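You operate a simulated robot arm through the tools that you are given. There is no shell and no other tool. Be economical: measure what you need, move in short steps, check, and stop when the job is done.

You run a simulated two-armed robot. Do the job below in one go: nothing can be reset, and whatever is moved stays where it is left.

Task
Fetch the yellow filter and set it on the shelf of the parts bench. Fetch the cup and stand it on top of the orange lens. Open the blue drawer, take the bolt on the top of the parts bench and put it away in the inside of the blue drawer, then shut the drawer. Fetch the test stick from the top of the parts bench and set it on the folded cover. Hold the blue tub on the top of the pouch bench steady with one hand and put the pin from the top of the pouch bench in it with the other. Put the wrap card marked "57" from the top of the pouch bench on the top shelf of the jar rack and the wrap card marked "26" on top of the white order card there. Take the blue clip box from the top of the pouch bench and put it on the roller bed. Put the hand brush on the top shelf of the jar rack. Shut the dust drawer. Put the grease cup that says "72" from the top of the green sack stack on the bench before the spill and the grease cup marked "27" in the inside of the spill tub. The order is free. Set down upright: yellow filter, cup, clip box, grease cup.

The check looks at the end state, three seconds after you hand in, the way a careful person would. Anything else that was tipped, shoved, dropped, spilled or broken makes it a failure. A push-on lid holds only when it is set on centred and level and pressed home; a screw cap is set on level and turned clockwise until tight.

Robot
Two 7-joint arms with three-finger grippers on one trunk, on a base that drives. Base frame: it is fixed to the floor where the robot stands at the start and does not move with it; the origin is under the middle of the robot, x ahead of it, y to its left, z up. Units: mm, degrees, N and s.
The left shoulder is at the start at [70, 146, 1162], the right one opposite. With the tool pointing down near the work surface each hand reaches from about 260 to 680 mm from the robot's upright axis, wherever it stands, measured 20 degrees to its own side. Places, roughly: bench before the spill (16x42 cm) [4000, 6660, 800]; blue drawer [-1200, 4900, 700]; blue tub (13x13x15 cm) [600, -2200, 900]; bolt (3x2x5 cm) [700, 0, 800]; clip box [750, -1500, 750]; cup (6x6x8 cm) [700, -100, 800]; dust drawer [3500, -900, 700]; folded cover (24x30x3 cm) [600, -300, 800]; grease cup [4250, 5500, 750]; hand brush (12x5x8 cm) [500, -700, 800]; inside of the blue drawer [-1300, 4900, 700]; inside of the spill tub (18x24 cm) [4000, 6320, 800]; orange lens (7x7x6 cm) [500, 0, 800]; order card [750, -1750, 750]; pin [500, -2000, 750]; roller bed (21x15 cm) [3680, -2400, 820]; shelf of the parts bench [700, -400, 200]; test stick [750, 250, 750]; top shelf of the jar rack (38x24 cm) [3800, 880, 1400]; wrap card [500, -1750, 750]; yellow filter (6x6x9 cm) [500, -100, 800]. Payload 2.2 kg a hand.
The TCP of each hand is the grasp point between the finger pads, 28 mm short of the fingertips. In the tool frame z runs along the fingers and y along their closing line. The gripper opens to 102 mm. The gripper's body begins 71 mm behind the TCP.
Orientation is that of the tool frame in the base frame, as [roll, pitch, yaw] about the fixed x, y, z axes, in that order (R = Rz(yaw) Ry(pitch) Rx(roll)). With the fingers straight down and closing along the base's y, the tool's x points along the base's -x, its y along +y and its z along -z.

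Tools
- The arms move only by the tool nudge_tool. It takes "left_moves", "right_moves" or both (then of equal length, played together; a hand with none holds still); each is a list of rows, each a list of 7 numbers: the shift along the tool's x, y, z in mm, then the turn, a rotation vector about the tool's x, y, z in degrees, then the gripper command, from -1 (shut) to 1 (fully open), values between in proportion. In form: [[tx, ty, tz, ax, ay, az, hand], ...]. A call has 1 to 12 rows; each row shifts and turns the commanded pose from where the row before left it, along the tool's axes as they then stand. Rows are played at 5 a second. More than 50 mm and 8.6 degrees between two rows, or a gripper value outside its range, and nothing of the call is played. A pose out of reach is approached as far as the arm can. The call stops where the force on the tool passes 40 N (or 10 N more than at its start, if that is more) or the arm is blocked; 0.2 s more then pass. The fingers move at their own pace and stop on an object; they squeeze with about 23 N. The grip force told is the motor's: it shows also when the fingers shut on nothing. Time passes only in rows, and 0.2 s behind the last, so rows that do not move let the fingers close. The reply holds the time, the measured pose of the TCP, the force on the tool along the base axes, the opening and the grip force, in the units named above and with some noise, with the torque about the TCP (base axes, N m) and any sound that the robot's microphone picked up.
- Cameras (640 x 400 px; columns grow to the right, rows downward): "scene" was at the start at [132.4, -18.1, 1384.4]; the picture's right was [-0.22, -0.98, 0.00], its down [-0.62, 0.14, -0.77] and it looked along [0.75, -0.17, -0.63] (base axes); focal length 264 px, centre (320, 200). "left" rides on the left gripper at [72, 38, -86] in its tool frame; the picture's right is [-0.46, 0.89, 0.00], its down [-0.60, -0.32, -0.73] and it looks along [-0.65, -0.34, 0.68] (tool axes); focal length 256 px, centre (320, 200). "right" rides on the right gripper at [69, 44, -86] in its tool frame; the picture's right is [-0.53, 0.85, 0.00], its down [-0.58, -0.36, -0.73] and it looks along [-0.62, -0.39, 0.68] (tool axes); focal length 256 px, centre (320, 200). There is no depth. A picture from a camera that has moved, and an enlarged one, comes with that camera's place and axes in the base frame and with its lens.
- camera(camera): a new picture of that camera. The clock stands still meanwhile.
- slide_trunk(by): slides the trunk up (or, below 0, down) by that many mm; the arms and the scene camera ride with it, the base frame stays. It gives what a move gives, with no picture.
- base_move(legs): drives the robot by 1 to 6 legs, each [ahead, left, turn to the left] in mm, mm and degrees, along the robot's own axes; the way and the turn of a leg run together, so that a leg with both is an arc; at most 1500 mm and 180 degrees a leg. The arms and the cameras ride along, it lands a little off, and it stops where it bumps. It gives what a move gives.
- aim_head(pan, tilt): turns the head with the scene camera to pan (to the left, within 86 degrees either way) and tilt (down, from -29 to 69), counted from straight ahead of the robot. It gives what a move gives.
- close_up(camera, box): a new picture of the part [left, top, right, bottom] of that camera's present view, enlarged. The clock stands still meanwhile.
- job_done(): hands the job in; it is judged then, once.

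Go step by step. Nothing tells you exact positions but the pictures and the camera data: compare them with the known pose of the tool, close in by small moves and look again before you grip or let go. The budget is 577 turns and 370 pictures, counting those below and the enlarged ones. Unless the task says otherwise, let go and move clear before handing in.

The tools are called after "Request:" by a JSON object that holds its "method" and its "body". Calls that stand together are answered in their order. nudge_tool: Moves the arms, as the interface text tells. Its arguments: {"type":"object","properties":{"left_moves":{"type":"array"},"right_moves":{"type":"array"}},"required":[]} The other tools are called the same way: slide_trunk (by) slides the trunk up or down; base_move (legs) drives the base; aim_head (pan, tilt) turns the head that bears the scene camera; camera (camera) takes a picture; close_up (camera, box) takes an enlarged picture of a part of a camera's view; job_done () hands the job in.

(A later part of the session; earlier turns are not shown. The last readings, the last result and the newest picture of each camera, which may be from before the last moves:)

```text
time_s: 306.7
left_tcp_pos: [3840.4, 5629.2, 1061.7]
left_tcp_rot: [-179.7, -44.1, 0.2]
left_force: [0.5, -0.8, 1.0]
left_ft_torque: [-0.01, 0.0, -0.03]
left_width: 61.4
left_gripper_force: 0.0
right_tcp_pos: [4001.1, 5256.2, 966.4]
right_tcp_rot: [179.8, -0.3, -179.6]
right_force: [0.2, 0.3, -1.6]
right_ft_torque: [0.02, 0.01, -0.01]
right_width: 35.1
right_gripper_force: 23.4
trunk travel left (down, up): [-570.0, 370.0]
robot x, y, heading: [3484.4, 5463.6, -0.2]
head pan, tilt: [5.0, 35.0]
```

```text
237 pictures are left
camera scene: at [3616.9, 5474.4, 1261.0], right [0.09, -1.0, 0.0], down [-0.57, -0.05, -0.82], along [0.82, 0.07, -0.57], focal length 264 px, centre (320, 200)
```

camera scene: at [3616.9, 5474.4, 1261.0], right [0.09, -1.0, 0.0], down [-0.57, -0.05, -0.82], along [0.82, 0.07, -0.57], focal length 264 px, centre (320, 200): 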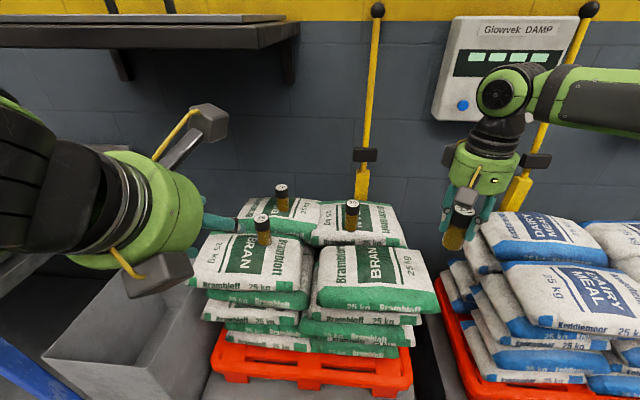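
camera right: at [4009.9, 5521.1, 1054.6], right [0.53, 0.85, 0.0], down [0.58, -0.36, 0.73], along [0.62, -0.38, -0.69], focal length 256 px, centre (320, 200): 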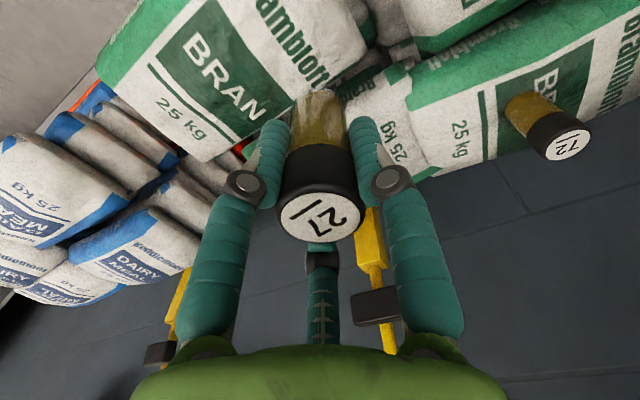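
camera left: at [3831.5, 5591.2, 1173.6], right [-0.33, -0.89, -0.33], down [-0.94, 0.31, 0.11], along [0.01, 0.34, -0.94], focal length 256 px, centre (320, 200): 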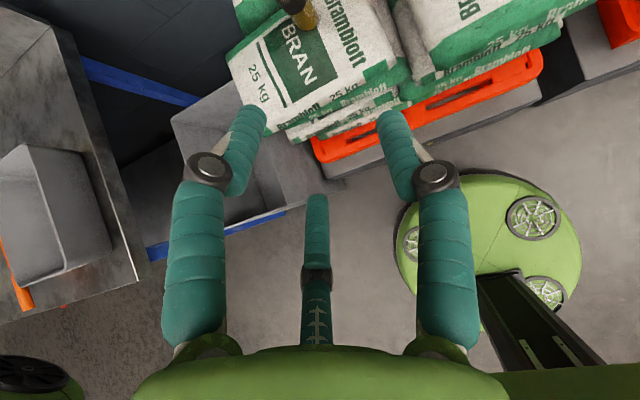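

"72" is at [4237,5639]. I drive 80 mm forward, bring the left hand to a pre-grasp point up the slant, and check.

Request:
{"method": "base_move", "body": {"legs": [[80, 0, 0.2]]}}

Request:
{"method": "nudge_tool", "body": {"left_moves": [[14.7, -1.9, 45, 0, 0, 0, 0.3], [14.7, -1.9, 45, 0, 0, 0, 0.3], [14.7, -1.9, 45, 0, 0, 0, 0.3], [14.7, -1.9, 45, 0, 0, 0, 0.3], [14.7, -1.9, 45, 0, 0, 0, 0.3]]}}

Request:
{"method": "camera", "body": {"camera": "left"}}

Request:
{"method": "camera", "body": {"camera": "scene"}}

```text
time_s: 307.7
left_tcp_pos: [3918.1, 5631.8, 1061.9]
left_tcp_rot: [-179.7, -44.1, 0.3]
left_force: [0.0, 0.2, 0.1]
left_ft_torque: [-0.03, 0.03, -0.01]
left_width: 61.0
left_gripper_force: 0.1
right_tcp_pos: [4080.2, 5258.0, 967.1]
right_tcp_rot: [179.9, -0.4, -179.5]
right_force: [-0.3, 0.1, -1.8]
right_ft_torque: [-0.01, -0.01, 0.0]
right_width: 35.3
right_gripper_force: 23.3
trunk travel left (down, up): [-570.0, 370.0]
robot x, y, heading: [3559.8, 5466.8, 0.1]
head pan, tilt: [5.0, 35.0]
```

```text
time_s: 308.9
left_tcp_pos: [4128.8, 5642.8, 948.5]
left_tcp_rot: [-179.7, -44.1, 0.2]
left_force: [0.2, 0.4, -0.3]
left_ft_torque: [0.0, 0.01, -0.01]
left_width: 66.3
left_gripper_force: 0.0
right_tcp_pos: [4081.1, 5258.6, 966.5]
right_tcp_rot: [179.8, -0.4, -179.5]
right_force: [0.4, -0.1, -1.2]
right_ft_torque: [0.01, 0.04, 0.02]
right_width: 35.4
right_gripper_force: 23.0
trunk travel left (down, up): [-570.0, 370.0]
robot x, y, heading: [3559.9, 5464.9, -0.1]
head pan, tilt: [5.0, 35.0]
```

```text
236 pictures are left
camera left: at [4121.7, 5603.7, 1061.1], right [-0.33, -0.89, -0.33], down [-0.95, 0.31, 0.11], along [0.01, 0.34, -0.94], focal length 256 px, centre (320, 200)
```

left: 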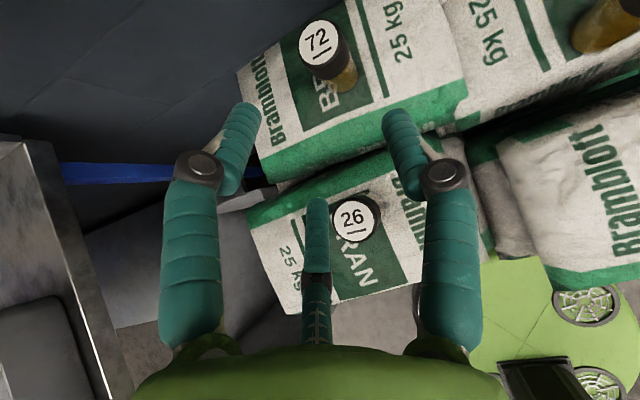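

```text
235 pictures are left
camera scene: at [3697.7, 5474.7, 1260.8], right [0.09, -1.0, 0.0], down [-0.57, -0.05, -0.82], along [0.82, 0.07, -0.57], focal length 264 px, centre (320, 200)
```

scene: 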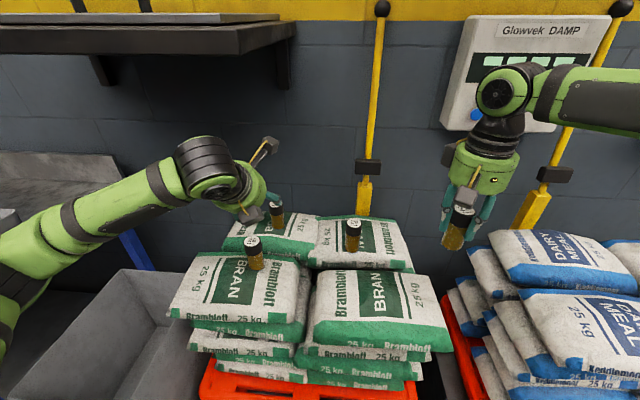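

Well clear of shelf and cups. "72" solves to [4236,5636], so I slide down the slant part way and check.

Request:
{"method": "nudge_tool", "body": {"left_moves": [[2, 3.5, 30, 0, 0, 0, 0.4], [2, 3, 30, 0, 0, 0, 0.4], [0, 0, 30, 0, 0, 0, 0.4]]}}

Request:
{"method": "camera", "body": {"camera": "left"}}

Request:
{"method": "camera", "body": {"camera": "scene"}}

```text
time_s: 309.7
left_tcp_pos: [4193.2, 5637.3, 888.0]
left_tcp_rot: [-179.7, -44.1, 0.2]
left_force: [-0.4, -0.1, 0.0]
left_ft_torque: [0.02, 0.03, -0.02]
left_width: 71.3
left_gripper_force: 0.2
right_tcp_pos: [4080.3, 5258.3, 966.8]
right_tcp_rot: [179.8, -0.3, -179.5]
right_force: [0.1, -0.8, -0.4]
right_ft_torque: [0.02, 0.04, 0.02]
right_width: 35.4
right_gripper_force: 22.9
trunk travel left (down, up): [-570.0, 370.0]
robot x, y, heading: [3561.1, 5467.5, 0.2]
head pan, tilt: [5.0, 35.0]
```

```text
234 pictures are left
camera left: at [4187.1, 5597.7, 1000.1], right [-0.33, -0.89, -0.33], down [-0.95, 0.31, 0.11], along [0.01, 0.34, -0.94], focal length 256 px, centre (320, 200)
```

left: 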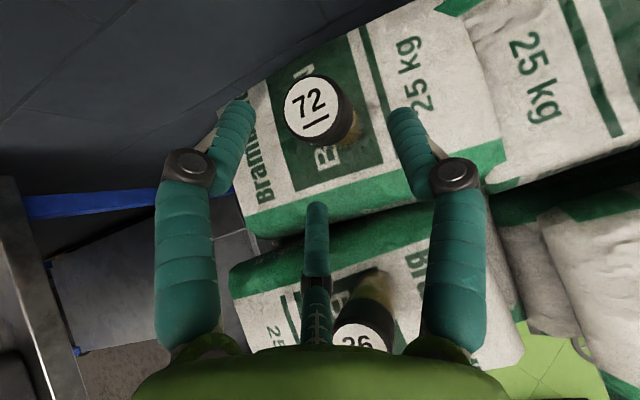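

```text
233 pictures are left
camera scene: at [3697.0, 5474.8, 1260.9], right [0.09, -1.0, 0.0], down [-0.57, -0.05, -0.82], along [0.82, 0.07, -0.57], focal length 264 px, centre (320, 200)
```

scene: 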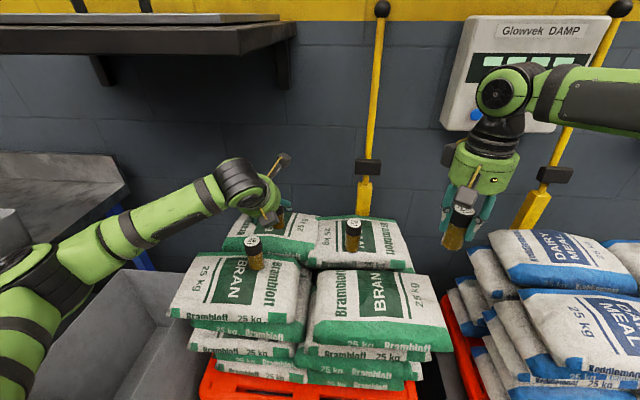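

Request:
{"method": "nudge_tool", "body": {"left_moves": [[2.2, 3.3, 20, 0, 0, 0, 0.4], [2.2, 0, 20, 0, 0, 0, 0.4], [0, 0, 17, 0, 0, 0, 0.4]]}}

Request:
{"method": "camera", "body": {"camera": "left"}}

Request:
{"method": "close_up", "body": {"camera": "scene", "box": [200, 140, 380, 290]}}

```text
time_s: 310.5
left_tcp_pos: [4236.4, 5634.1, 851.7]
left_tcp_rot: [-179.6, -44.1, 0.3]
left_force: [0.6, 0.0, 0.4]
left_ft_torque: [0.04, -0.01, -0.02]
left_width: 71.7
left_gripper_force: 0.3
right_tcp_pos: [4081.2, 5258.7, 966.3]
right_tcp_rot: [179.8, -0.5, -179.4]
right_force: [0.1, -0.6, -0.1]
right_ft_torque: [0.01, 0.0, -0.02]
right_width: 35.5
right_gripper_force: 23.8
trunk travel left (down, up): [-570.0, 370.0]
robot x, y, heading: [3554.4, 5466.6, 0.1]
head pan, tilt: [5.0, 35.0]
```

```text
232 pictures are left
camera left: at [4229.0, 5594.7, 963.0], right [-0.33, -0.89, -0.33], down [-0.94, 0.31, 0.11], along [0.01, 0.34, -0.94], focal length 256 px, centre (320, 200)
```

left: 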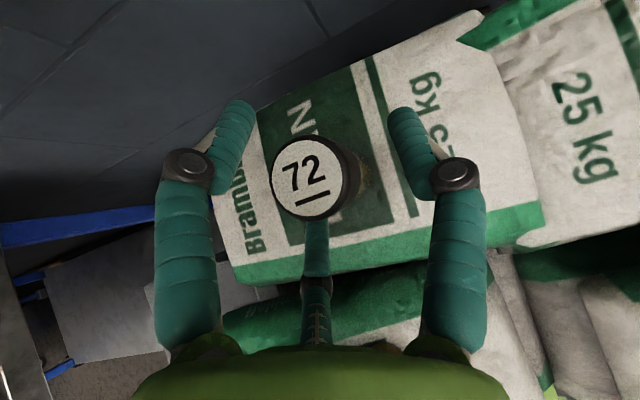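

```text
2.67 times, centred on (290, 215) of scene
camera zoom: at [3696.3, 5474.8, 1260.9], right [0.09, -1.0, 0.0], down [-0.57, -0.05, -0.82], along [0.82, 0.07, -0.57], focal length 704 px, centre (400, 160)
```

zoom: 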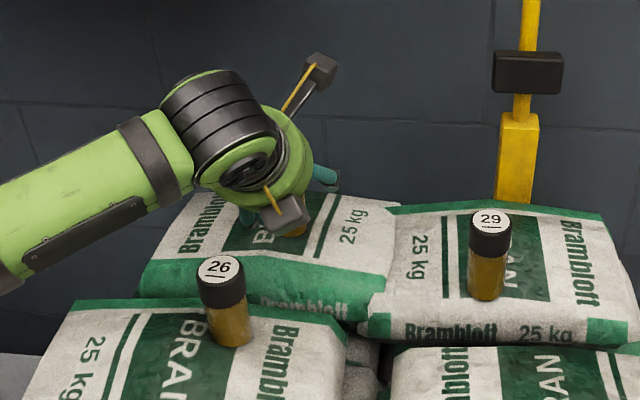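

Cup "72" is between the fingers and "26" is untouched, so I close and lift back up the slant.

Request:
{"method": "nudge_tool", "body": {"left_moves": [[0, 1.5, 0, 0, 0, 0, 0], [0, 0, 0, 0, 0, 0, -1], [0, 0, 0, 0, 0, 0, -1], [0, 0, 0, 0, 0, 0, -1]]}}

Request:
{"method": "camera", "body": {"camera": "left"}}

```text
time_s: 311.5
left_tcp_pos: [4235.0, 5633.0, 850.7]
left_tcp_rot: [-179.7, -44.1, 0.2]
left_force: [0.5, 0.6, -0.1]
left_ft_torque: [0.0, 0.02, -0.01]
left_width: 47.2
left_gripper_force: 22.5
right_tcp_pos: [4080.4, 5258.9, 967.6]
right_tcp_rot: [179.9, -0.4, -179.5]
right_force: [1.0, 0.3, -0.6]
right_ft_torque: [0.02, 0.0, 0.01]
right_width: 35.2
right_gripper_force: 23.6
trunk travel left (down, up): [-570.0, 370.0]
robot x, y, heading: [3557.3, 5468.5, 0.3]
head pan, tilt: [5.0, 35.0]
```

```text
230 pictures are left
camera left: at [4228.9, 5593.5, 963.4], right [-0.33, -0.89, -0.33], down [-0.95, 0.31, 0.11], along [0.01, 0.34, -0.94], focal length 256 px, centre (320, 200)
```

left: 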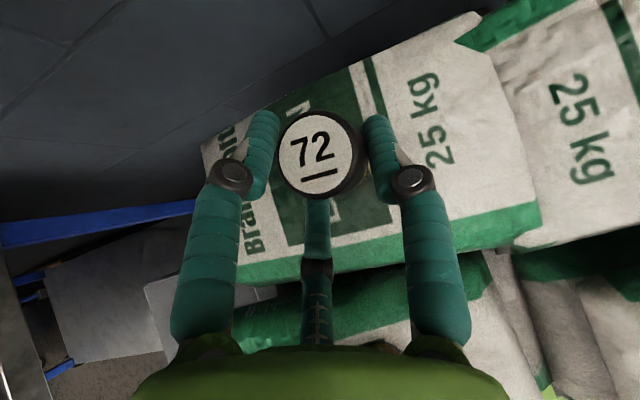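

Request:
{"method": "nudge_tool", "body": {"left_moves": [[10.5, 0, -10.8, 0, 0, 0, -1], [10.5, 0, -10.8, 0, 0, 0, -1], [10.5, 0, -10.8, 0, 0, 0, -1]]}}

Request:
{"method": "camera", "body": {"camera": "left"}}

Request:
{"method": "close_up", "body": {"camera": "scene", "box": [200, 140, 380, 290]}}

```text
time_s: 312.3
left_tcp_pos: [4235.5, 5633.2, 897.8]
left_tcp_rot: [-179.6, -44.0, 0.3]
left_force: [-0.2, -0.3, -0.9]
left_ft_torque: [0.01, -0.01, 0.01]
left_width: 47.3
left_gripper_force: 22.8
right_tcp_pos: [4079.5, 5258.2, 966.7]
right_tcp_rot: [179.9, -0.3, -179.5]
right_force: [0.3, -0.3, -1.7]
right_ft_torque: [-0.03, -0.03, -0.01]
right_width: 35.2
right_gripper_force: 23.1
trunk travel left (down, up): [-570.0, 370.0]
robot x, y, heading: [3558.3, 5467.4, 0.2]
head pan, tilt: [5.0, 35.0]
```

```text
229 pictures are left
camera left: at [4228.7, 5593.5, 1008.9], right [-0.33, -0.89, -0.33], down [-0.94, 0.31, 0.11], along [0.01, 0.34, -0.94], focal length 256 px, centre (320, 200)
```

left: 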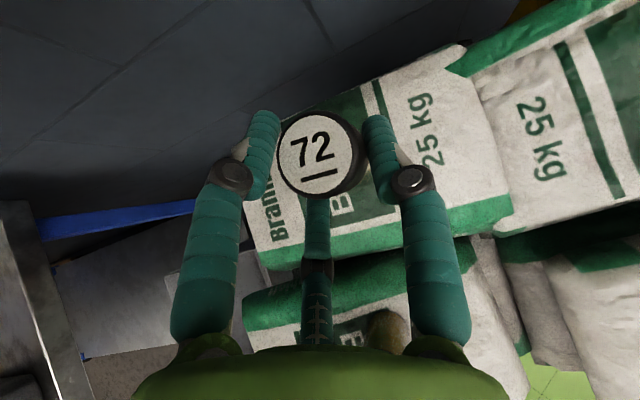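

```text
2.67 times, centred on (290, 215) of scene
camera zoom: at [3696.2, 5474.7, 1260.9], right [0.09, -1.0, 0.0], down [-0.57, -0.05, -0.82], along [0.82, 0.07, -0.57], focal length 704 px, centre (400, 160)
```

zoom: 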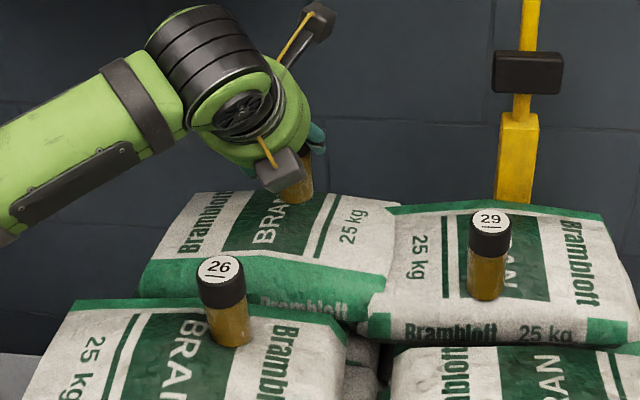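

"72" is held upright. I shift it right, past "26", and then back the base out.

Request:
{"method": "nudge_tool", "body": {"left_moves": [[5, 30, -5, 0, 0, 0, -1], [5, 30, -5, 0, 0, 0, -1], [0, 25, 0, 0, 0, 0, -1]]}}

Request:
{"method": "camera", "body": {"camera": "scene"}}

```text
time_s: 313.1
left_tcp_pos: [4236.3, 5547.0, 911.0]
left_tcp_rot: [-179.6, -44.1, 0.4]
left_force: [0.0, -0.5, -0.2]
left_ft_torque: [0.03, 0.03, 0.01]
left_width: 47.2
left_gripper_force: 23.1
right_tcp_pos: [4080.5, 5258.6, 966.2]
right_tcp_rot: [179.7, -0.3, -179.5]
right_force: [0.7, -0.3, -0.8]
right_ft_torque: [0.01, 0.0, -0.03]
right_width: 35.3
right_gripper_force: 23.0
trunk travel left (down, up): [-570.0, 370.0]
robot x, y, heading: [3561.3, 5465.3, 0.4]
head pan, tilt: [5.0, 35.0]
```

```text
227 pictures are left
camera scene: at [3696.6, 5473.9, 1260.9], right [0.09, -1.0, 0.0], down [-0.57, -0.05, -0.82], along [0.82, 0.07, -0.57], focal length 264 px, centre (320, 200)
```

scene: 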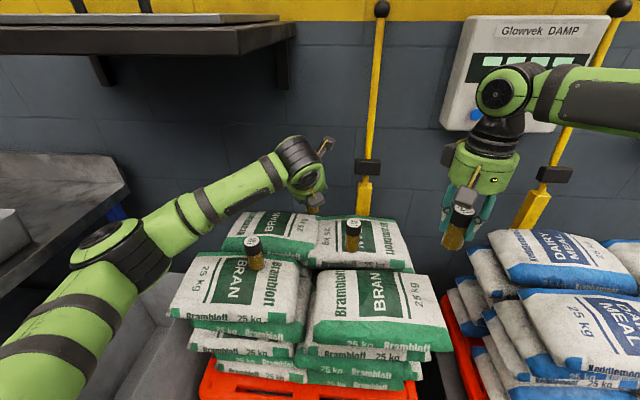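

Request:
{"method": "base_move", "body": {"legs": [[-330, 0, 0]]}}

Request:
{"method": "slide_trunk", "body": {"by": 100}}

Request:
{"method": "base_move", "body": {"legs": [[-150, 0, 0], [0, 950, 0]]}}

Request:
{"method": "aim_head", "body": {"pan": 0, "tilt": 30}}

Request:
{"method": "camera", "body": {"camera": "scene"}}

```text
time_s: 315.3
left_tcp_pos: [3908.9, 5546.6, 910.3]
left_tcp_rot: [-179.7, -44.1, 0.3]
left_force: [0.6, 0.5, -0.9]
left_ft_torque: [0.03, 0.0, 0.0]
left_width: 47.3
left_gripper_force: 22.3
right_tcp_pos: [3751.4, 5257.1, 966.2]
right_tcp_rot: [179.9, -0.3, -179.6]
right_force: [0.1, -1.1, -0.9]
right_ft_torque: [-0.02, 0.01, 0.02]
right_width: 35.3
right_gripper_force: 23.0
trunk travel left (down, up): [-570.0, 370.0]
robot x, y, heading: [3230.9, 5466.6, -0.2]
head pan, tilt: [5.0, 35.0]
```

```text
time_s: 316.6
left_tcp_pos: [3908.3, 5546.5, 1011.6]
left_tcp_rot: [-179.8, -44.1, 0.2]
left_force: [0.9, -1.1, -1.3]
left_ft_torque: [0.01, 0.01, 0.01]
left_width: 47.1
left_gripper_force: 23.0
right_tcp_pos: [3751.4, 5257.9, 1066.1]
right_tcp_rot: [179.8, -0.4, -179.6]
right_force: [0.0, 0.2, -1.4]
right_ft_torque: [0.02, 0.04, 0.01]
right_width: 35.3
right_gripper_force: 23.0
trunk travel left (down, up): [-670.0, 270.0]
robot x, y, heading: [3231.6, 5462.2, -0.1]
head pan, tilt: [5.0, 35.0]
```

```text
time_s: 322.5
left_tcp_pos: [3760.4, 6485.6, 1011.0]
left_tcp_rot: [-179.7, -44.1, 0.1]
left_force: [-0.2, 0.4, -1.4]
left_ft_torque: [0.02, 0.0, -0.01]
left_width: 46.4
left_gripper_force: 22.9
right_tcp_pos: [3603.9, 6196.8, 1066.3]
right_tcp_rot: [179.8, -0.2, -179.7]
right_force: [-0.1, 0.4, -2.3]
right_ft_torque: [0.0, 0.0, 0.0]
right_width: 35.1
right_gripper_force: 22.3
trunk travel left (down, up): [-670.0, 270.0]
robot x, y, heading: [3082.7, 6407.3, -0.1]
head pan, tilt: [5.0, 35.0]
```

```text
time_s: 323.2
left_tcp_pos: [3761.1, 6485.5, 1011.4]
left_tcp_rot: [-179.8, -44.2, 0.1]
left_force: [-0.6, 0.2, -0.2]
left_ft_torque: [0.01, 0.02, 0.03]
left_width: 46.5
left_gripper_force: 23.6
right_tcp_pos: [3603.5, 6197.8, 1067.5]
right_tcp_rot: [179.7, -0.3, -179.8]
right_force: [-0.2, -0.1, -1.9]
right_ft_torque: [-0.01, 0.02, -0.02]
right_width: 35.3
right_gripper_force: 23.7
trunk travel left (down, up): [-670.0, 270.0]
robot x, y, heading: [3083.8, 6411.9, 0.1]
head pan, tilt: [0.0, 30.0]
```

```text
226 pictures are left
camera scene: at [3223.5, 6407.6, 1368.7], right [0.0, -1.0, 0.0], down [-0.5, 0.0, -0.87], along [0.87, 0.0, -0.5], focal length 264 px, centre (320, 200)
```

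scene: 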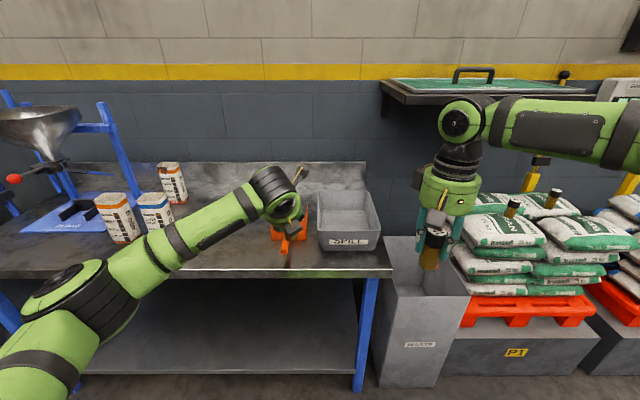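

The spill tub is at [4000,6320] and the free bench stretch to its left centres on y≈6660. I drive closer and measure the heights.

Request:
{"method": "base_move", "body": {"legs": [[300, 45, 0]]}}

Request:
{"method": "aim_head", "body": {"pan": 5, "tilt": 48}}

Request:
{"method": "camera", "body": {"camera": "scene"}}

Request:
{"method": "camera", "body": {"camera": "left"}}

Request:
{"method": "camera", "body": {"camera": "right"}}

```text
time_s: 325.2
left_tcp_pos: [4062.8, 6529.2, 1012.1]
left_tcp_rot: [-179.7, -44.1, 0.2]
left_force: [-1.0, -0.3, -0.7]
left_ft_torque: [0.0, -0.01, 0.0]
left_width: 46.6
left_gripper_force: 23.5
right_tcp_pos: [3904.2, 6240.6, 1065.4]
right_tcp_rot: [179.8, -0.3, -179.6]
right_force: [0.5, 0.4, -0.6]
right_ft_torque: [-0.01, 0.03, 0.03]
right_width: 35.1
right_gripper_force: 22.7
trunk travel left (down, up): [-670.0, 270.0]
robot x, y, heading: [3381.4, 6453.2, -0.3]
head pan, tilt: [0.0, 30.0]
```

```text
time_s: 326.1
left_tcp_pos: [4063.0, 6528.4, 1012.0]
left_tcp_rot: [-179.8, -44.1, 0.1]
left_force: [-0.6, -0.1, -2.6]
left_ft_torque: [0.02, 0.02, 0.05]
left_width: 46.4
left_gripper_force: 22.7
right_tcp_pos: [3905.0, 6242.1, 1066.7]
right_tcp_rot: [179.7, -0.3, -179.7]
right_force: [0.7, 0.2, -1.2]
right_ft_torque: [-0.01, 0.0, -0.03]
right_width: 35.2
right_gripper_force: 23.5
trunk travel left (down, up): [-670.0, 270.0]
robot x, y, heading: [3388.2, 6451.4, -0.1]
head pan, tilt: [5.0, 48.0]
```

```text
225 pictures are left
camera scene: at [3513.6, 6458.5, 1341.9], right [0.08, -1.0, 0.0], down [-0.74, -0.06, -0.67], along [0.67, 0.06, -0.74], focal length 264 px, centre (320, 200)
```

scene: 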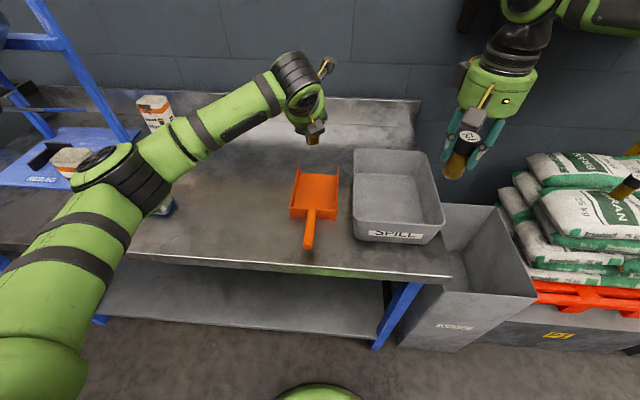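

```text
224 pictures are left
camera left: at [4056.0, 6491.0, 1122.5], right [-0.33, -0.89, -0.33], down [-0.94, 0.31, 0.11], along [0.01, 0.34, -0.94], focal length 256 px, centre (320, 200)
```

left: 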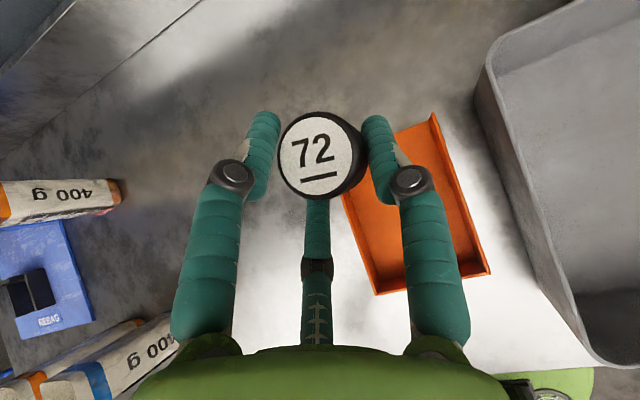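

```text
223 pictures are left
camera right: at [3836.7, 6285.7, 1153.9], right [0.53, 0.85, 0.0], down [0.58, -0.36, 0.73], along [0.62, -0.39, -0.69], focal length 256 px, centre (320, 200)
```

right: 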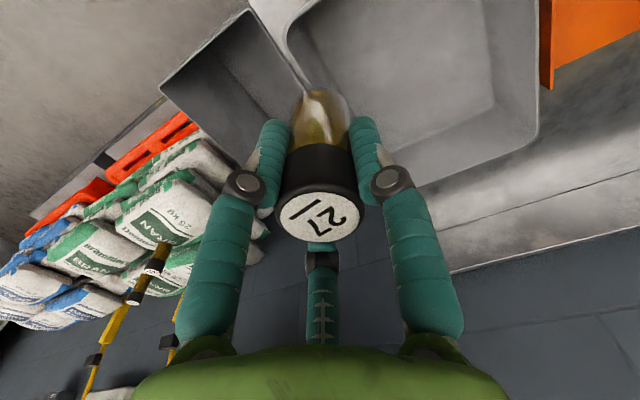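

The dustpan lies beside the tub, with free bench to its left. I carry "72" to [3995,6680] and lower it part way.

Request:
{"method": "nudge_tool", "body": {"left_moves": [[-12.2, -37.8, -11.8, 0, 0, 0, -1], [-12.2, -37.8, -11.8, 0, 0, 0, -1], [-12.2, -37.8, -11.8, 0, 0, 0, -1], [-12.2, -37.8, -11.8, 0, 0, 0, -1], [-23, 0, 23.7, 0, 0, 0, -1], [-23, 0, 23.7, 0, 0, 0, -1], [-23, 0, 23.7, 0, 0, 0, -1]]}}

Request:
{"method": "camera", "body": {"camera": "left"}}

Request:
{"method": "aim_head", "body": {"pan": 20, "tilt": 45}}

Request:
{"method": "camera", "body": {"camera": "scene"}}

```text
time_s: 327.7
left_tcp_pos: [3994.3, 6682.0, 912.5]
left_tcp_rot: [-179.7, -44.1, 0.1]
left_force: [0.6, 0.9, -0.9]
left_ft_torque: [0.01, 0.03, 0.01]
left_width: 46.7
left_gripper_force: 22.8
right_tcp_pos: [3905.1, 6243.0, 1067.3]
right_tcp_rot: [179.8, -0.3, -179.7]
right_force: [-0.8, 0.0, -1.0]
right_ft_torque: [0.01, -0.06, 0.01]
right_width: 35.0
right_gripper_force: 23.3
trunk travel left (down, up): [-670.0, 270.0]
robot x, y, heading: [3383.5, 6453.0, -0.0]
head pan, tilt: [5.0, 48.0]
```

```text
222 pictures are left
camera left: at [3986.6, 6642.9, 1023.8], right [-0.33, -0.89, -0.33], down [-0.94, 0.31, 0.1], along [0.01, 0.34, -0.94], focal length 256 px, centre (320, 200)
```

left: 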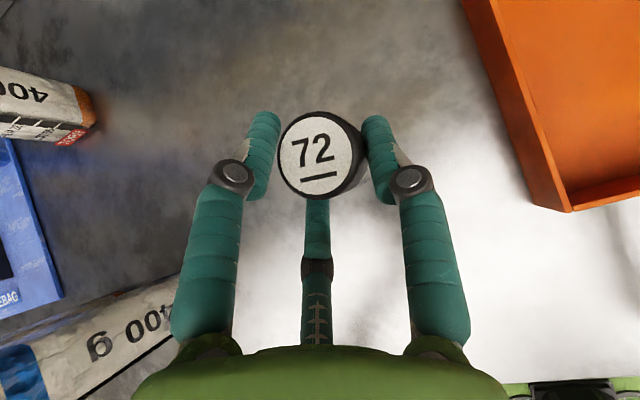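

```text
time_s: 328.4
left_tcp_pos: [3994.9, 6680.1, 913.7]
left_tcp_rot: [-179.7, -44.0, 0.1]
left_force: [0.8, 0.4, -1.4]
left_ft_torque: [0.06, 0.01, -0.02]
left_width: 46.2
left_gripper_force: 23.7
right_tcp_pos: [3905.0, 6241.2, 1065.5]
right_tcp_rot: [179.7, -0.2, -179.7]
right_force: [0.2, 0.0, -1.3]
right_ft_torque: [0.02, -0.01, -0.05]
right_width: 35.2
right_gripper_force: 23.7
trunk travel left (down, up): [-670.0, 270.0]
robot x, y, heading: [3388.6, 6453.8, -0.2]
head pan, tilt: [20.0, 45.0]
```

```text
221 pictures are left
camera scene: at [3511.3, 6479.3, 1346.1], right [0.34, -0.94, 0.0], down [-0.67, -0.24, -0.71], along [0.66, 0.24, -0.71], focal length 264 px, centre (320, 200)
```

scene: 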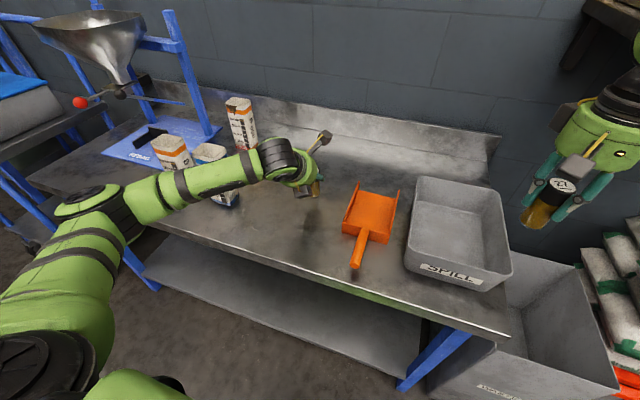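

The forearm stays clear of the paper bags. I lower the cup in small steps until it touches the bench.

Request:
{"method": "nudge_tool", "body": {"left_moves": [[-20, 12, 20.7, 0, 0, 0, -1], [-14, 10, 14.4, 0, 0, 0, -1], [-7, 0, 7.2, 0, 0, 0, -1], [-4, 0, 4.1, 0, 0, 0, -1], [-4, 0, 4.1, 0, 0, 0, -1], [-4, 0, 4.1, 0, 0, 0, -1], [-4, 0, 4.1, 0, 0, 0, -1], [-4, 0, 4.1, 0, 0, 0, -1]]}}

Request:
{"method": "camera", "body": {"camera": "scene"}}

```text
time_s: 330.2
left_tcp_pos: [3998.5, 6660.8, 841.0]
left_tcp_rot: [179.7, -45.7, 0.5]
left_force: [-11.9, 0.5, 24.1]
left_ft_torque: [0.36, 0.61, 0.15]
left_width: 43.4
left_gripper_force: 22.7
right_tcp_pos: [3902.9, 6242.2, 1066.7]
right_tcp_rot: [179.8, -0.3, -179.6]
right_force: [0.7, 0.2, -2.6]
right_ft_torque: [-0.04, 0.03, -0.04]
right_width: 35.5
right_gripper_force: 22.6
trunk travel left (down, up): [-670.0, 270.0]
robot x, y, heading: [3385.8, 6450.7, -0.1]
head pan, tilt: [20.0, 45.0]
stopped in row 8 (left hand): the force on the tool passed its limit at 42 N (the readings are from after the stop); the commanded pose is now the measured one
```

```text
220 pictures are left
camera scene: at [3508.9, 6479.4, 1346.1], right [0.34, -0.94, 0.0], down [-0.66, -0.24, -0.71], along [0.67, 0.24, -0.71], focal length 264 px, centre (320, 200)
```

scene: 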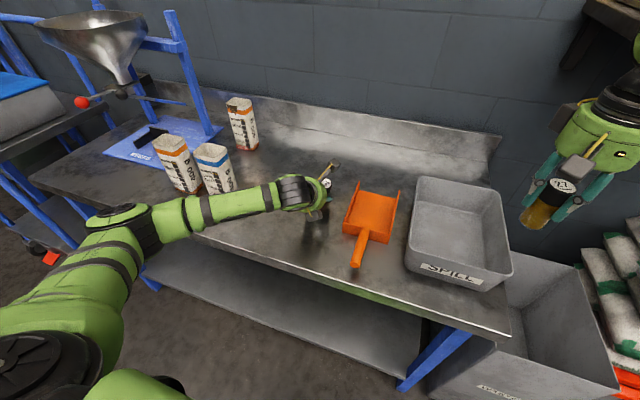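

Request:
{"method": "camera", "body": {"camera": "left"}}

Request:
{"method": "close_up", "body": {"camera": "scene", "box": [260, 140, 420, 290]}}

```text
219 pictures are left
camera left: at [3988.6, 6621.3, 952.4], right [-0.32, -0.89, -0.33], down [-0.95, 0.31, 0.08], along [0.03, 0.34, -0.94], focal length 256 px, centre (320, 200)
```

left: 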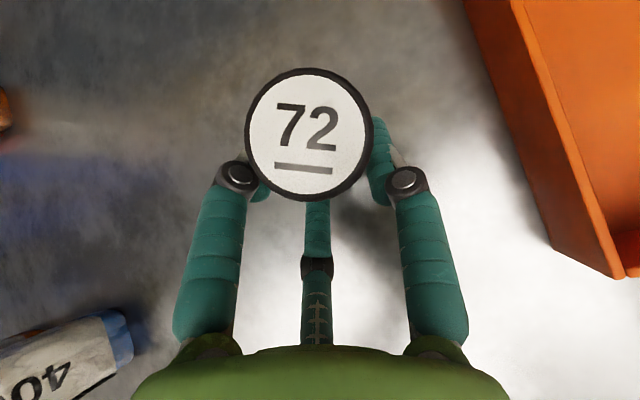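

```text
2.67 times, centred on (340, 215) of scene
camera zoom: at [3508.9, 6479.4, 1346.1], right [0.34, -0.94, 0.0], down [-0.66, -0.24, -0.71], along [0.67, 0.24, -0.71], focal length 704 px, centre (267, 160)
```

zoom: 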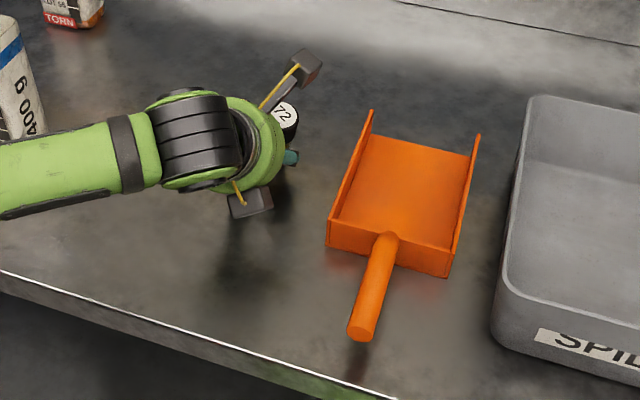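

The cup slid up in the fingers and stands on the bench. I open the fingers moderately and draw back along the tool axis.

Request:
{"method": "nudge_tool", "body": {"left_moves": [[0, 0, 0, 0, 0, 0, 0], [0, 0, 0, 0, 0, 0, 0.2], [0, 0, 0, 0, 0, 0, 0.25]]}}

Request:
{"method": "camera", "body": {"camera": "left"}}

```text
time_s: 331.0
left_tcp_pos: [3997.7, 6659.9, 834.9]
left_tcp_rot: [180.0, -44.8, 0.5]
left_force: [0.2, 0.2, 1.9]
left_ft_torque: [0.03, 0.01, 0.02]
left_width: 67.2
left_gripper_force: 0.0
right_tcp_pos: [3905.7, 6242.2, 1067.4]
right_tcp_rot: [179.8, -0.3, -179.7]
right_force: [-0.7, 0.8, -0.8]
right_ft_torque: [0.0, 0.0, 0.0]
right_width: 35.4
right_gripper_force: 23.3
trunk travel left (down, up): [-670.0, 270.0]
robot x, y, heading: [3386.3, 6448.6, -0.2]
head pan, tilt: [20.0, 45.0]
```

```text
217 pictures are left
camera left: at [3988.5, 6621.4, 945.9], right [-0.32, -0.89, -0.33], down [-0.95, 0.31, 0.09], along [0.02, 0.34, -0.94], focal length 256 px, centre (320, 200)
```

left: 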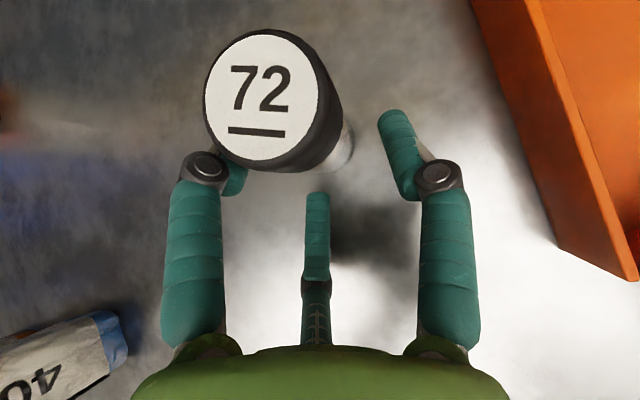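

The cup stands upright, a bit toward one finger. I centre the hand sideways and then retreat up the slant.

Request:
{"method": "nudge_tool", "body": {"left_moves": [[0, -8, 0, 0, 0, 0, 0.4], [0, 0, -15, 0, 0, 0, 0.5], [0, 0, -25, 0, 0, 0, 0.6], [0, 0, -40, 0, 0, 0, 0.6], [0, 0, -40, 0, 0, 0, 0.6], [0, 0, -40, 0, 0, 0, 0.6]]}}

Request:
{"method": "camera", "body": {"camera": "left"}}

Request:
{"method": "camera", "body": {"camera": "scene"}}

```text
time_s: 332.4
left_tcp_pos: [3883.1, 6666.9, 948.6]
left_tcp_rot: [-179.9, -45.0, 0.4]
left_force: [-0.5, -0.2, 0.5]
left_ft_torque: [0.01, -0.03, 0.04]
left_width: 81.8
left_gripper_force: 0.1
right_tcp_pos: [3903.0, 6241.9, 1067.5]
right_tcp_rot: [179.8, -0.3, -179.7]
right_force: [-0.8, 0.3, -1.5]
right_ft_torque: [-0.02, 0.01, -0.05]
right_width: 35.4
right_gripper_force: 22.6
trunk travel left (down, up): [-670.0, 270.0]
robot x, y, heading: [3388.8, 6453.9, -0.3]
head pan, tilt: [20.0, 45.0]
```

```text
216 pictures are left
camera left: at [3875.2, 6628.4, 1060.1], right [-0.32, -0.89, -0.33], down [-0.95, 0.31, 0.09], along [0.02, 0.34, -0.94], focal length 256 px, centre (320, 200)
```

left: 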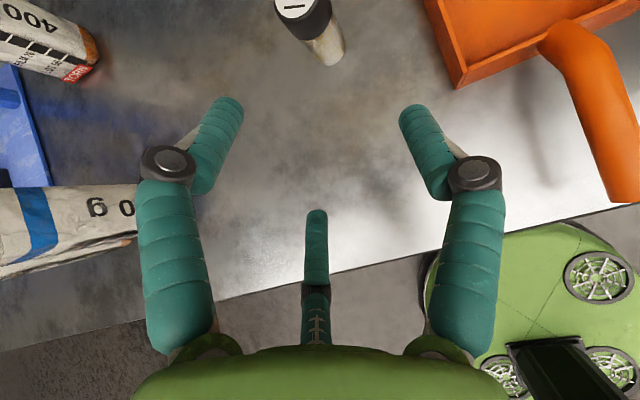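

```text
215 pictures are left
camera scene: at [3509.7, 6479.5, 1346.2], right [0.34, -0.94, 0.0], down [-0.66, -0.24, -0.71], along [0.67, 0.24, -0.71], focal length 264 px, centre (320, 200)
```

scene: 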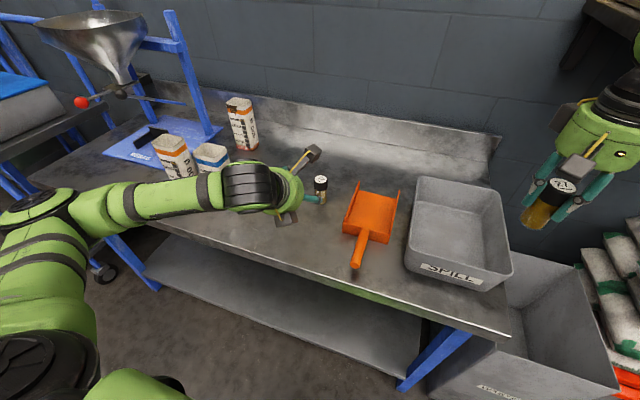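

"72" stands upright on the bench. Next is "27": I raise and retract the left hand, then drive closer so the right arm reaches the tub.

Request:
{"method": "nudge_tool", "body": {"left_moves": [[20, 0, -40, 0, 0, 0, 0.2], [20, 0, -40, 0, 0, 0, 0.2], [20, 0, -40, 0, 0, 0, 0]]}}

Request:
{"method": "base_move", "body": {"legs": [[70, 60, 0]]}}

Request:
{"method": "aim_head", "body": {"pan": -15, "tilt": 50}}

Request:
{"method": "camera", "body": {"camera": "scene"}}

Request:
{"method": "camera", "body": {"camera": "right"}}

```text
time_s: 333.2
left_tcp_pos: [3840.9, 6667.9, 1077.6]
left_tcp_rot: [-179.9, -45.0, 0.3]
left_force: [-0.2, 0.1, -0.2]
left_ft_torque: [0.01, -0.01, 0.01]
left_width: 51.1
left_gripper_force: 0.1
right_tcp_pos: [3905.5, 6241.6, 1066.6]
right_tcp_rot: [179.9, -0.3, -179.7]
right_force: [0.0, -0.4, -1.4]
right_ft_torque: [0.0, 0.02, -0.01]
right_width: 35.2
right_gripper_force: 22.8
trunk travel left (down, up): [-670.0, 270.0]
robot x, y, heading: [3385.7, 6449.4, 0.2]
head pan, tilt: [20.0, 45.0]
```

```text
time_s: 334.3
left_tcp_pos: [3910.5, 6726.9, 1077.5]
left_tcp_rot: [-179.9, -45.1, 0.3]
left_force: [-0.4, 0.8, -0.4]
left_ft_torque: [-0.01, -0.02, 0.02]
left_width: 51.1
left_gripper_force: 0.0
right_tcp_pos: [3974.8, 6300.4, 1067.2]
right_tcp_rot: [179.7, -0.3, -179.8]
right_force: [0.6, -0.6, -1.3]
right_ft_torque: [0.02, 0.02, 0.03]
right_width: 35.4
right_gripper_force: 22.7
trunk travel left (down, up): [-670.0, 270.0]
robot x, y, heading: [3454.1, 6511.9, -0.2]
head pan, tilt: [20.0, 45.0]
```

```text
time_s: 335.3
left_tcp_pos: [3911.2, 6728.0, 1077.7]
left_tcp_rot: [-179.9, -45.0, 0.4]
left_force: [0.1, -1.0, -0.3]
left_ft_torque: [0.02, 0.0, -0.02]
left_width: 50.9
left_gripper_force: 0.0
right_tcp_pos: [3974.6, 6301.0, 1067.0]
right_tcp_rot: [179.8, -0.2, -179.7]
right_force: [0.7, -0.4, -1.2]
right_ft_torque: [0.0, -0.03, 0.03]
right_width: 35.2
right_gripper_force: 23.3
trunk travel left (down, up): [-670.0, 270.0]
robot x, y, heading: [3454.6, 6513.1, 0.2]
head pan, tilt: [-15.0, 50.0]
```

```text
214 pictures are left
camera scene: at [3578.4, 6491.3, 1339.2], right [-0.26, -0.97, 0.0], down [-0.74, 0.2, -0.64], along [0.62, -0.17, -0.77], focal length 264 px, centre (320, 200)
```

scene: 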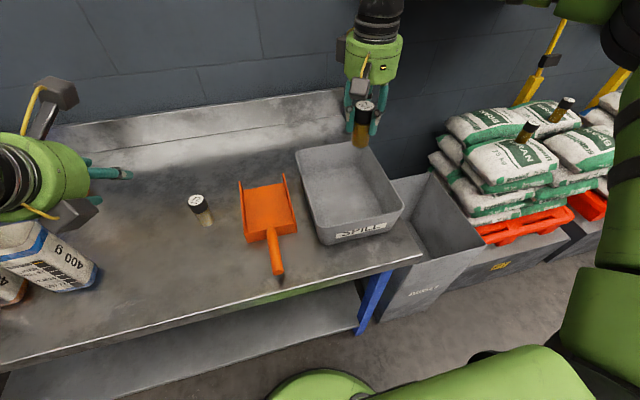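

```text
213 pictures are left
camera right: at [3905.8, 6345.0, 1154.2], right [0.53, 0.85, 0.0], down [0.58, -0.36, 0.73], along [0.62, -0.39, -0.69], focal length 256 px, centre (320, 200)
```

right: 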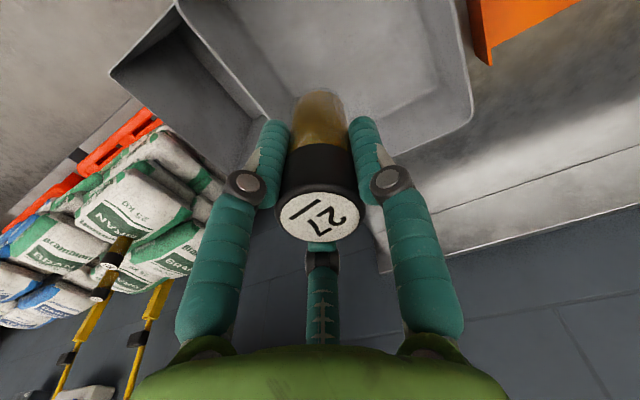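

The tub spans x 3850–4136, y 6225–6415. I centre "27" over it and lower the trunk by 100, then go down with the arm.

Request:
{"method": "nudge_tool", "body": {"right_moves": [[-5, 16, 0, 0, 0, 0, -1]]}}

Request:
{"method": "slide_trunk", "body": {"by": -100}}

Request:
{"method": "nudge_tool", "body": {"right_moves": [[0, 0, 25, 0, 0, 0, -1], [0, 0, 25, 0, 0, 0, -1], [0, 0, 20, 0, 0, 0, -1]]}}

Request:
{"method": "camera", "body": {"camera": "right"}}

Request:
{"method": "camera", "body": {"camera": "scene"}}

```text
time_s: 335.7
left_tcp_pos: [3912.1, 6727.2, 1076.3]
left_tcp_rot: [180.0, -45.0, 0.4]
left_force: [0.1, 0.5, -0.2]
left_ft_torque: [0.0, 0.0, -0.03]
left_width: 51.1
left_gripper_force: 0.1
right_tcp_pos: [3980.7, 6317.4, 1066.5]
right_tcp_rot: [179.8, -0.4, -179.7]
right_force: [0.6, 0.5, -1.5]
right_ft_torque: [0.0, 0.04, -0.02]
right_width: 35.1
right_gripper_force: 22.7
trunk travel left (down, up): [-670.0, 270.0]
robot x, y, heading: [3457.5, 6506.9, -0.1]
head pan, tilt: [-15.0, 50.0]
```

```text
time_s: 337.1
left_tcp_pos: [3910.6, 6727.8, 977.0]
left_tcp_rot: [-179.8, -45.0, 0.3]
left_force: [-0.8, -0.4, -0.3]
left_ft_torque: [-0.01, 0.0, 0.02]
left_width: 51.3
left_gripper_force: 0.0
right_tcp_pos: [3979.1, 6315.3, 966.8]
right_tcp_rot: [179.8, -0.3, -179.8]
right_force: [0.6, -0.6, -0.5]
right_ft_torque: [0.0, -0.02, 0.01]
right_width: 35.1
right_gripper_force: 22.8
trunk travel left (down, up): [-570.0, 370.0]
robot x, y, heading: [3453.5, 6509.1, -0.3]
head pan, tilt: [-15.0, 50.0]
```

```text
time_s: 337.9
left_tcp_pos: [3912.0, 6727.4, 976.8]
left_tcp_rot: [-179.9, -45.0, 0.4]
left_force: [0.3, 0.2, -0.2]
left_ft_torque: [0.02, 0.01, -0.01]
left_width: 51.0
left_gripper_force: 0.1
right_tcp_pos: [3980.8, 6315.7, 896.1]
right_tcp_rot: [179.8, -0.4, -179.8]
right_force: [-0.4, -0.4, -1.6]
right_ft_torque: [-0.01, 0.0, 0.04]
right_width: 35.2
right_gripper_force: 23.0
trunk travel left (down, up): [-570.0, 370.0]
robot x, y, heading: [3455.9, 6513.2, -0.1]
head pan, tilt: [-15.0, 50.0]
```

```text
212 pictures are left
camera right: at [3910.3, 6360.9, 983.4], right [0.53, 0.85, 0.0], down [0.58, -0.37, 0.73], along [0.61, -0.39, -0.69], focal length 256 px, centre (320, 200)
```

right: 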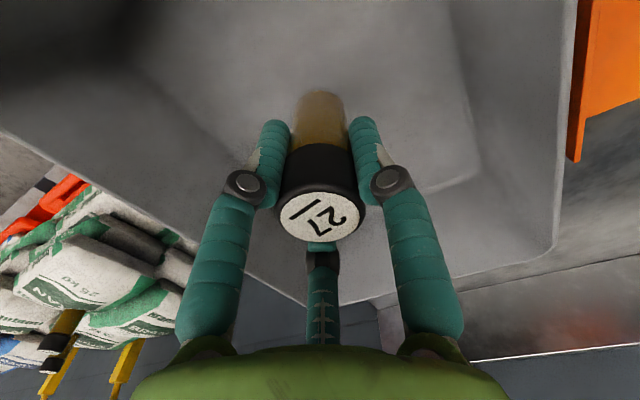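

```text
211 pictures are left
camera scene: at [3579.1, 6491.3, 1239.2], right [-0.26, -0.97, 0.0], down [-0.74, 0.2, -0.64], along [0.62, -0.17, -0.77], focal length 264 px, centre (320, 200)
```

scene: 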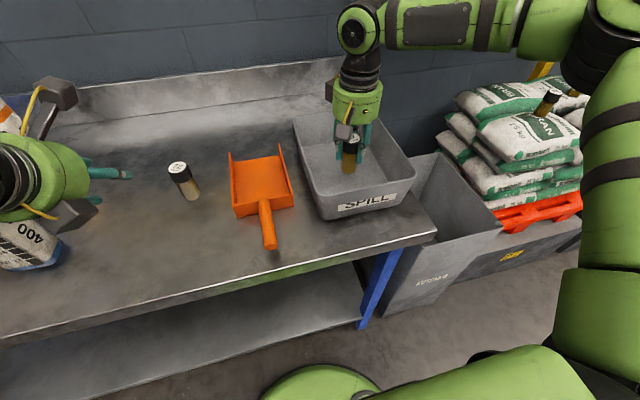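

Request:
{"method": "nudge_tool", "body": {"right_moves": [[0, 0, 10, 0, 0, 0, -1], [0, 0, 8, 0, 0, 0, -1], [0, 0, 5, 0, 0, 0, -1], [0, 0, 4, 0, 0, 0, -1], [0, 0, 3, 0, 0, 0, -1], [0, 0, 3, 0, 0, 0, -1], [0, 0, 3, 0, 0, 0, -1]]}}

Request:
{"method": "camera", "body": {"camera": "right"}}

```text
time_s: 339.5
left_tcp_pos: [3909.4, 6727.7, 977.1]
left_tcp_rot: [180.0, -45.3, 0.5]
left_force: [-0.2, 0.1, 0.1]
left_ft_torque: [-0.02, 0.0, 0.0]
left_width: 50.8
left_gripper_force: 0.1
right_tcp_pos: [3978.4, 6317.6, 864.0]
right_tcp_rot: [179.7, 0.1, -179.7]
right_force: [2.6, -2.3, 21.0]
right_ft_torque: [-0.25, -0.09, -0.03]
right_width: 35.6
right_gripper_force: 22.9
trunk travel left (down, up): [-570.0, 370.0]
robot x, y, heading: [3455.7, 6509.8, -0.1]
head pan, tilt: [-15.0, 50.0]
```

```text
210 pictures are left
camera right: at [3908.6, 6361.8, 951.2], right [0.53, 0.85, 0.01], down [0.58, -0.37, 0.73], along [0.62, -0.39, -0.68], focal length 256 px, centre (320, 200)
```

right: 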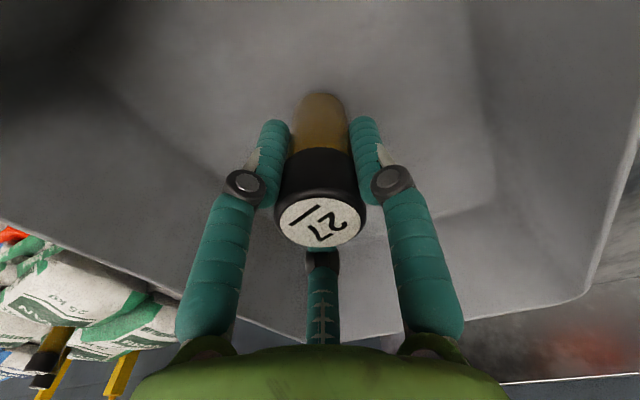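

The cup rests on the tub floor with about 21 N. I ease up, open, and rise straight out.

Request:
{"method": "nudge_tool", "body": {"right_moves": [[0, 0, -2, 0, 0, 0, -1], [0, 0, 0, 0, 0, 0, 0], [0, 0, 0, 0, 0, 0, 0.3], [0, 0, 0, 0, 0, 0, 0.3], [0, 0, -20, 0, 0, 0, 0.3], [0, 0, -40, 0, 0, 0, 0.3], [0, 0, -45, 0, 0, 0, 0.3], [0, 0, -45, 0, 0, 0, 0.3]]}}

Request:
{"method": "slide_trunk", "body": {"by": 130}}

Request:
{"method": "camera", "body": {"camera": "scene"}}

Request:
{"method": "camera", "body": {"camera": "right"}}

```text
time_s: 341.3
left_tcp_pos: [3911.2, 6729.1, 976.4]
left_tcp_rot: [-179.9, -45.1, 0.4]
left_force: [0.6, 0.3, 0.4]
left_ft_torque: [-0.05, 0.03, -0.03]
left_width: 51.0
left_gripper_force: 0.1
right_tcp_pos: [3980.9, 6315.2, 1012.8]
right_tcp_rot: [179.8, -0.4, -179.9]
right_force: [-0.3, -0.1, 1.3]
right_ft_torque: [-0.02, 0.03, 0.0]
right_width: 66.0
right_gripper_force: 0.1
trunk travel left (down, up): [-570.0, 370.0]
robot x, y, heading: [3457.9, 6510.7, -0.2]
head pan, tilt: [-15.0, 50.0]
```

```text
time_s: 342.9
left_tcp_pos: [3912.0, 6727.5, 1106.7]
left_tcp_rot: [-179.9, -45.0, 0.4]
left_force: [0.6, -0.4, -0.4]
left_ft_torque: [-0.01, -0.01, -0.02]
left_width: 51.0
left_gripper_force: 0.1
right_tcp_pos: [3979.4, 6315.9, 1141.8]
right_tcp_rot: [179.9, -0.3, -179.9]
right_force: [0.3, 0.2, -0.1]
right_ft_torque: [-0.01, 0.01, 0.0]
right_width: 66.2
right_gripper_force: 0.1
trunk travel left (down, up): [-700.0, 240.0]
robot x, y, heading: [3450.5, 6509.7, -0.2]
head pan, tilt: [-15.0, 50.0]
```

```text
209 pictures are left
camera scene: at [3578.7, 6491.6, 1369.2], right [-0.26, -0.97, 0.0], down [-0.74, 0.2, -0.64], along [0.62, -0.17, -0.77], focal length 264 px, centre (320, 200)
```

scene: 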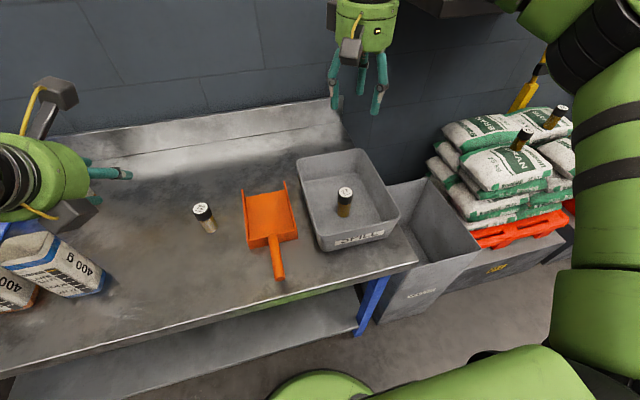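

```text
208 pictures are left
camera right: at [3910.6, 6360.5, 1230.4], right [0.53, 0.85, 0.0], down [0.58, -0.37, 0.73], along [0.62, -0.39, -0.69], focal length 256 px, centre (320, 200)
```

right: 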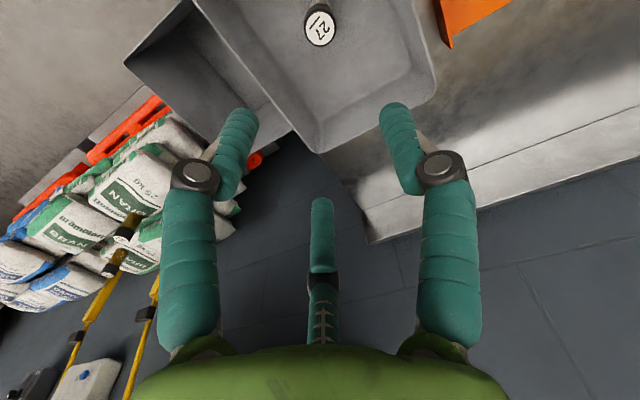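

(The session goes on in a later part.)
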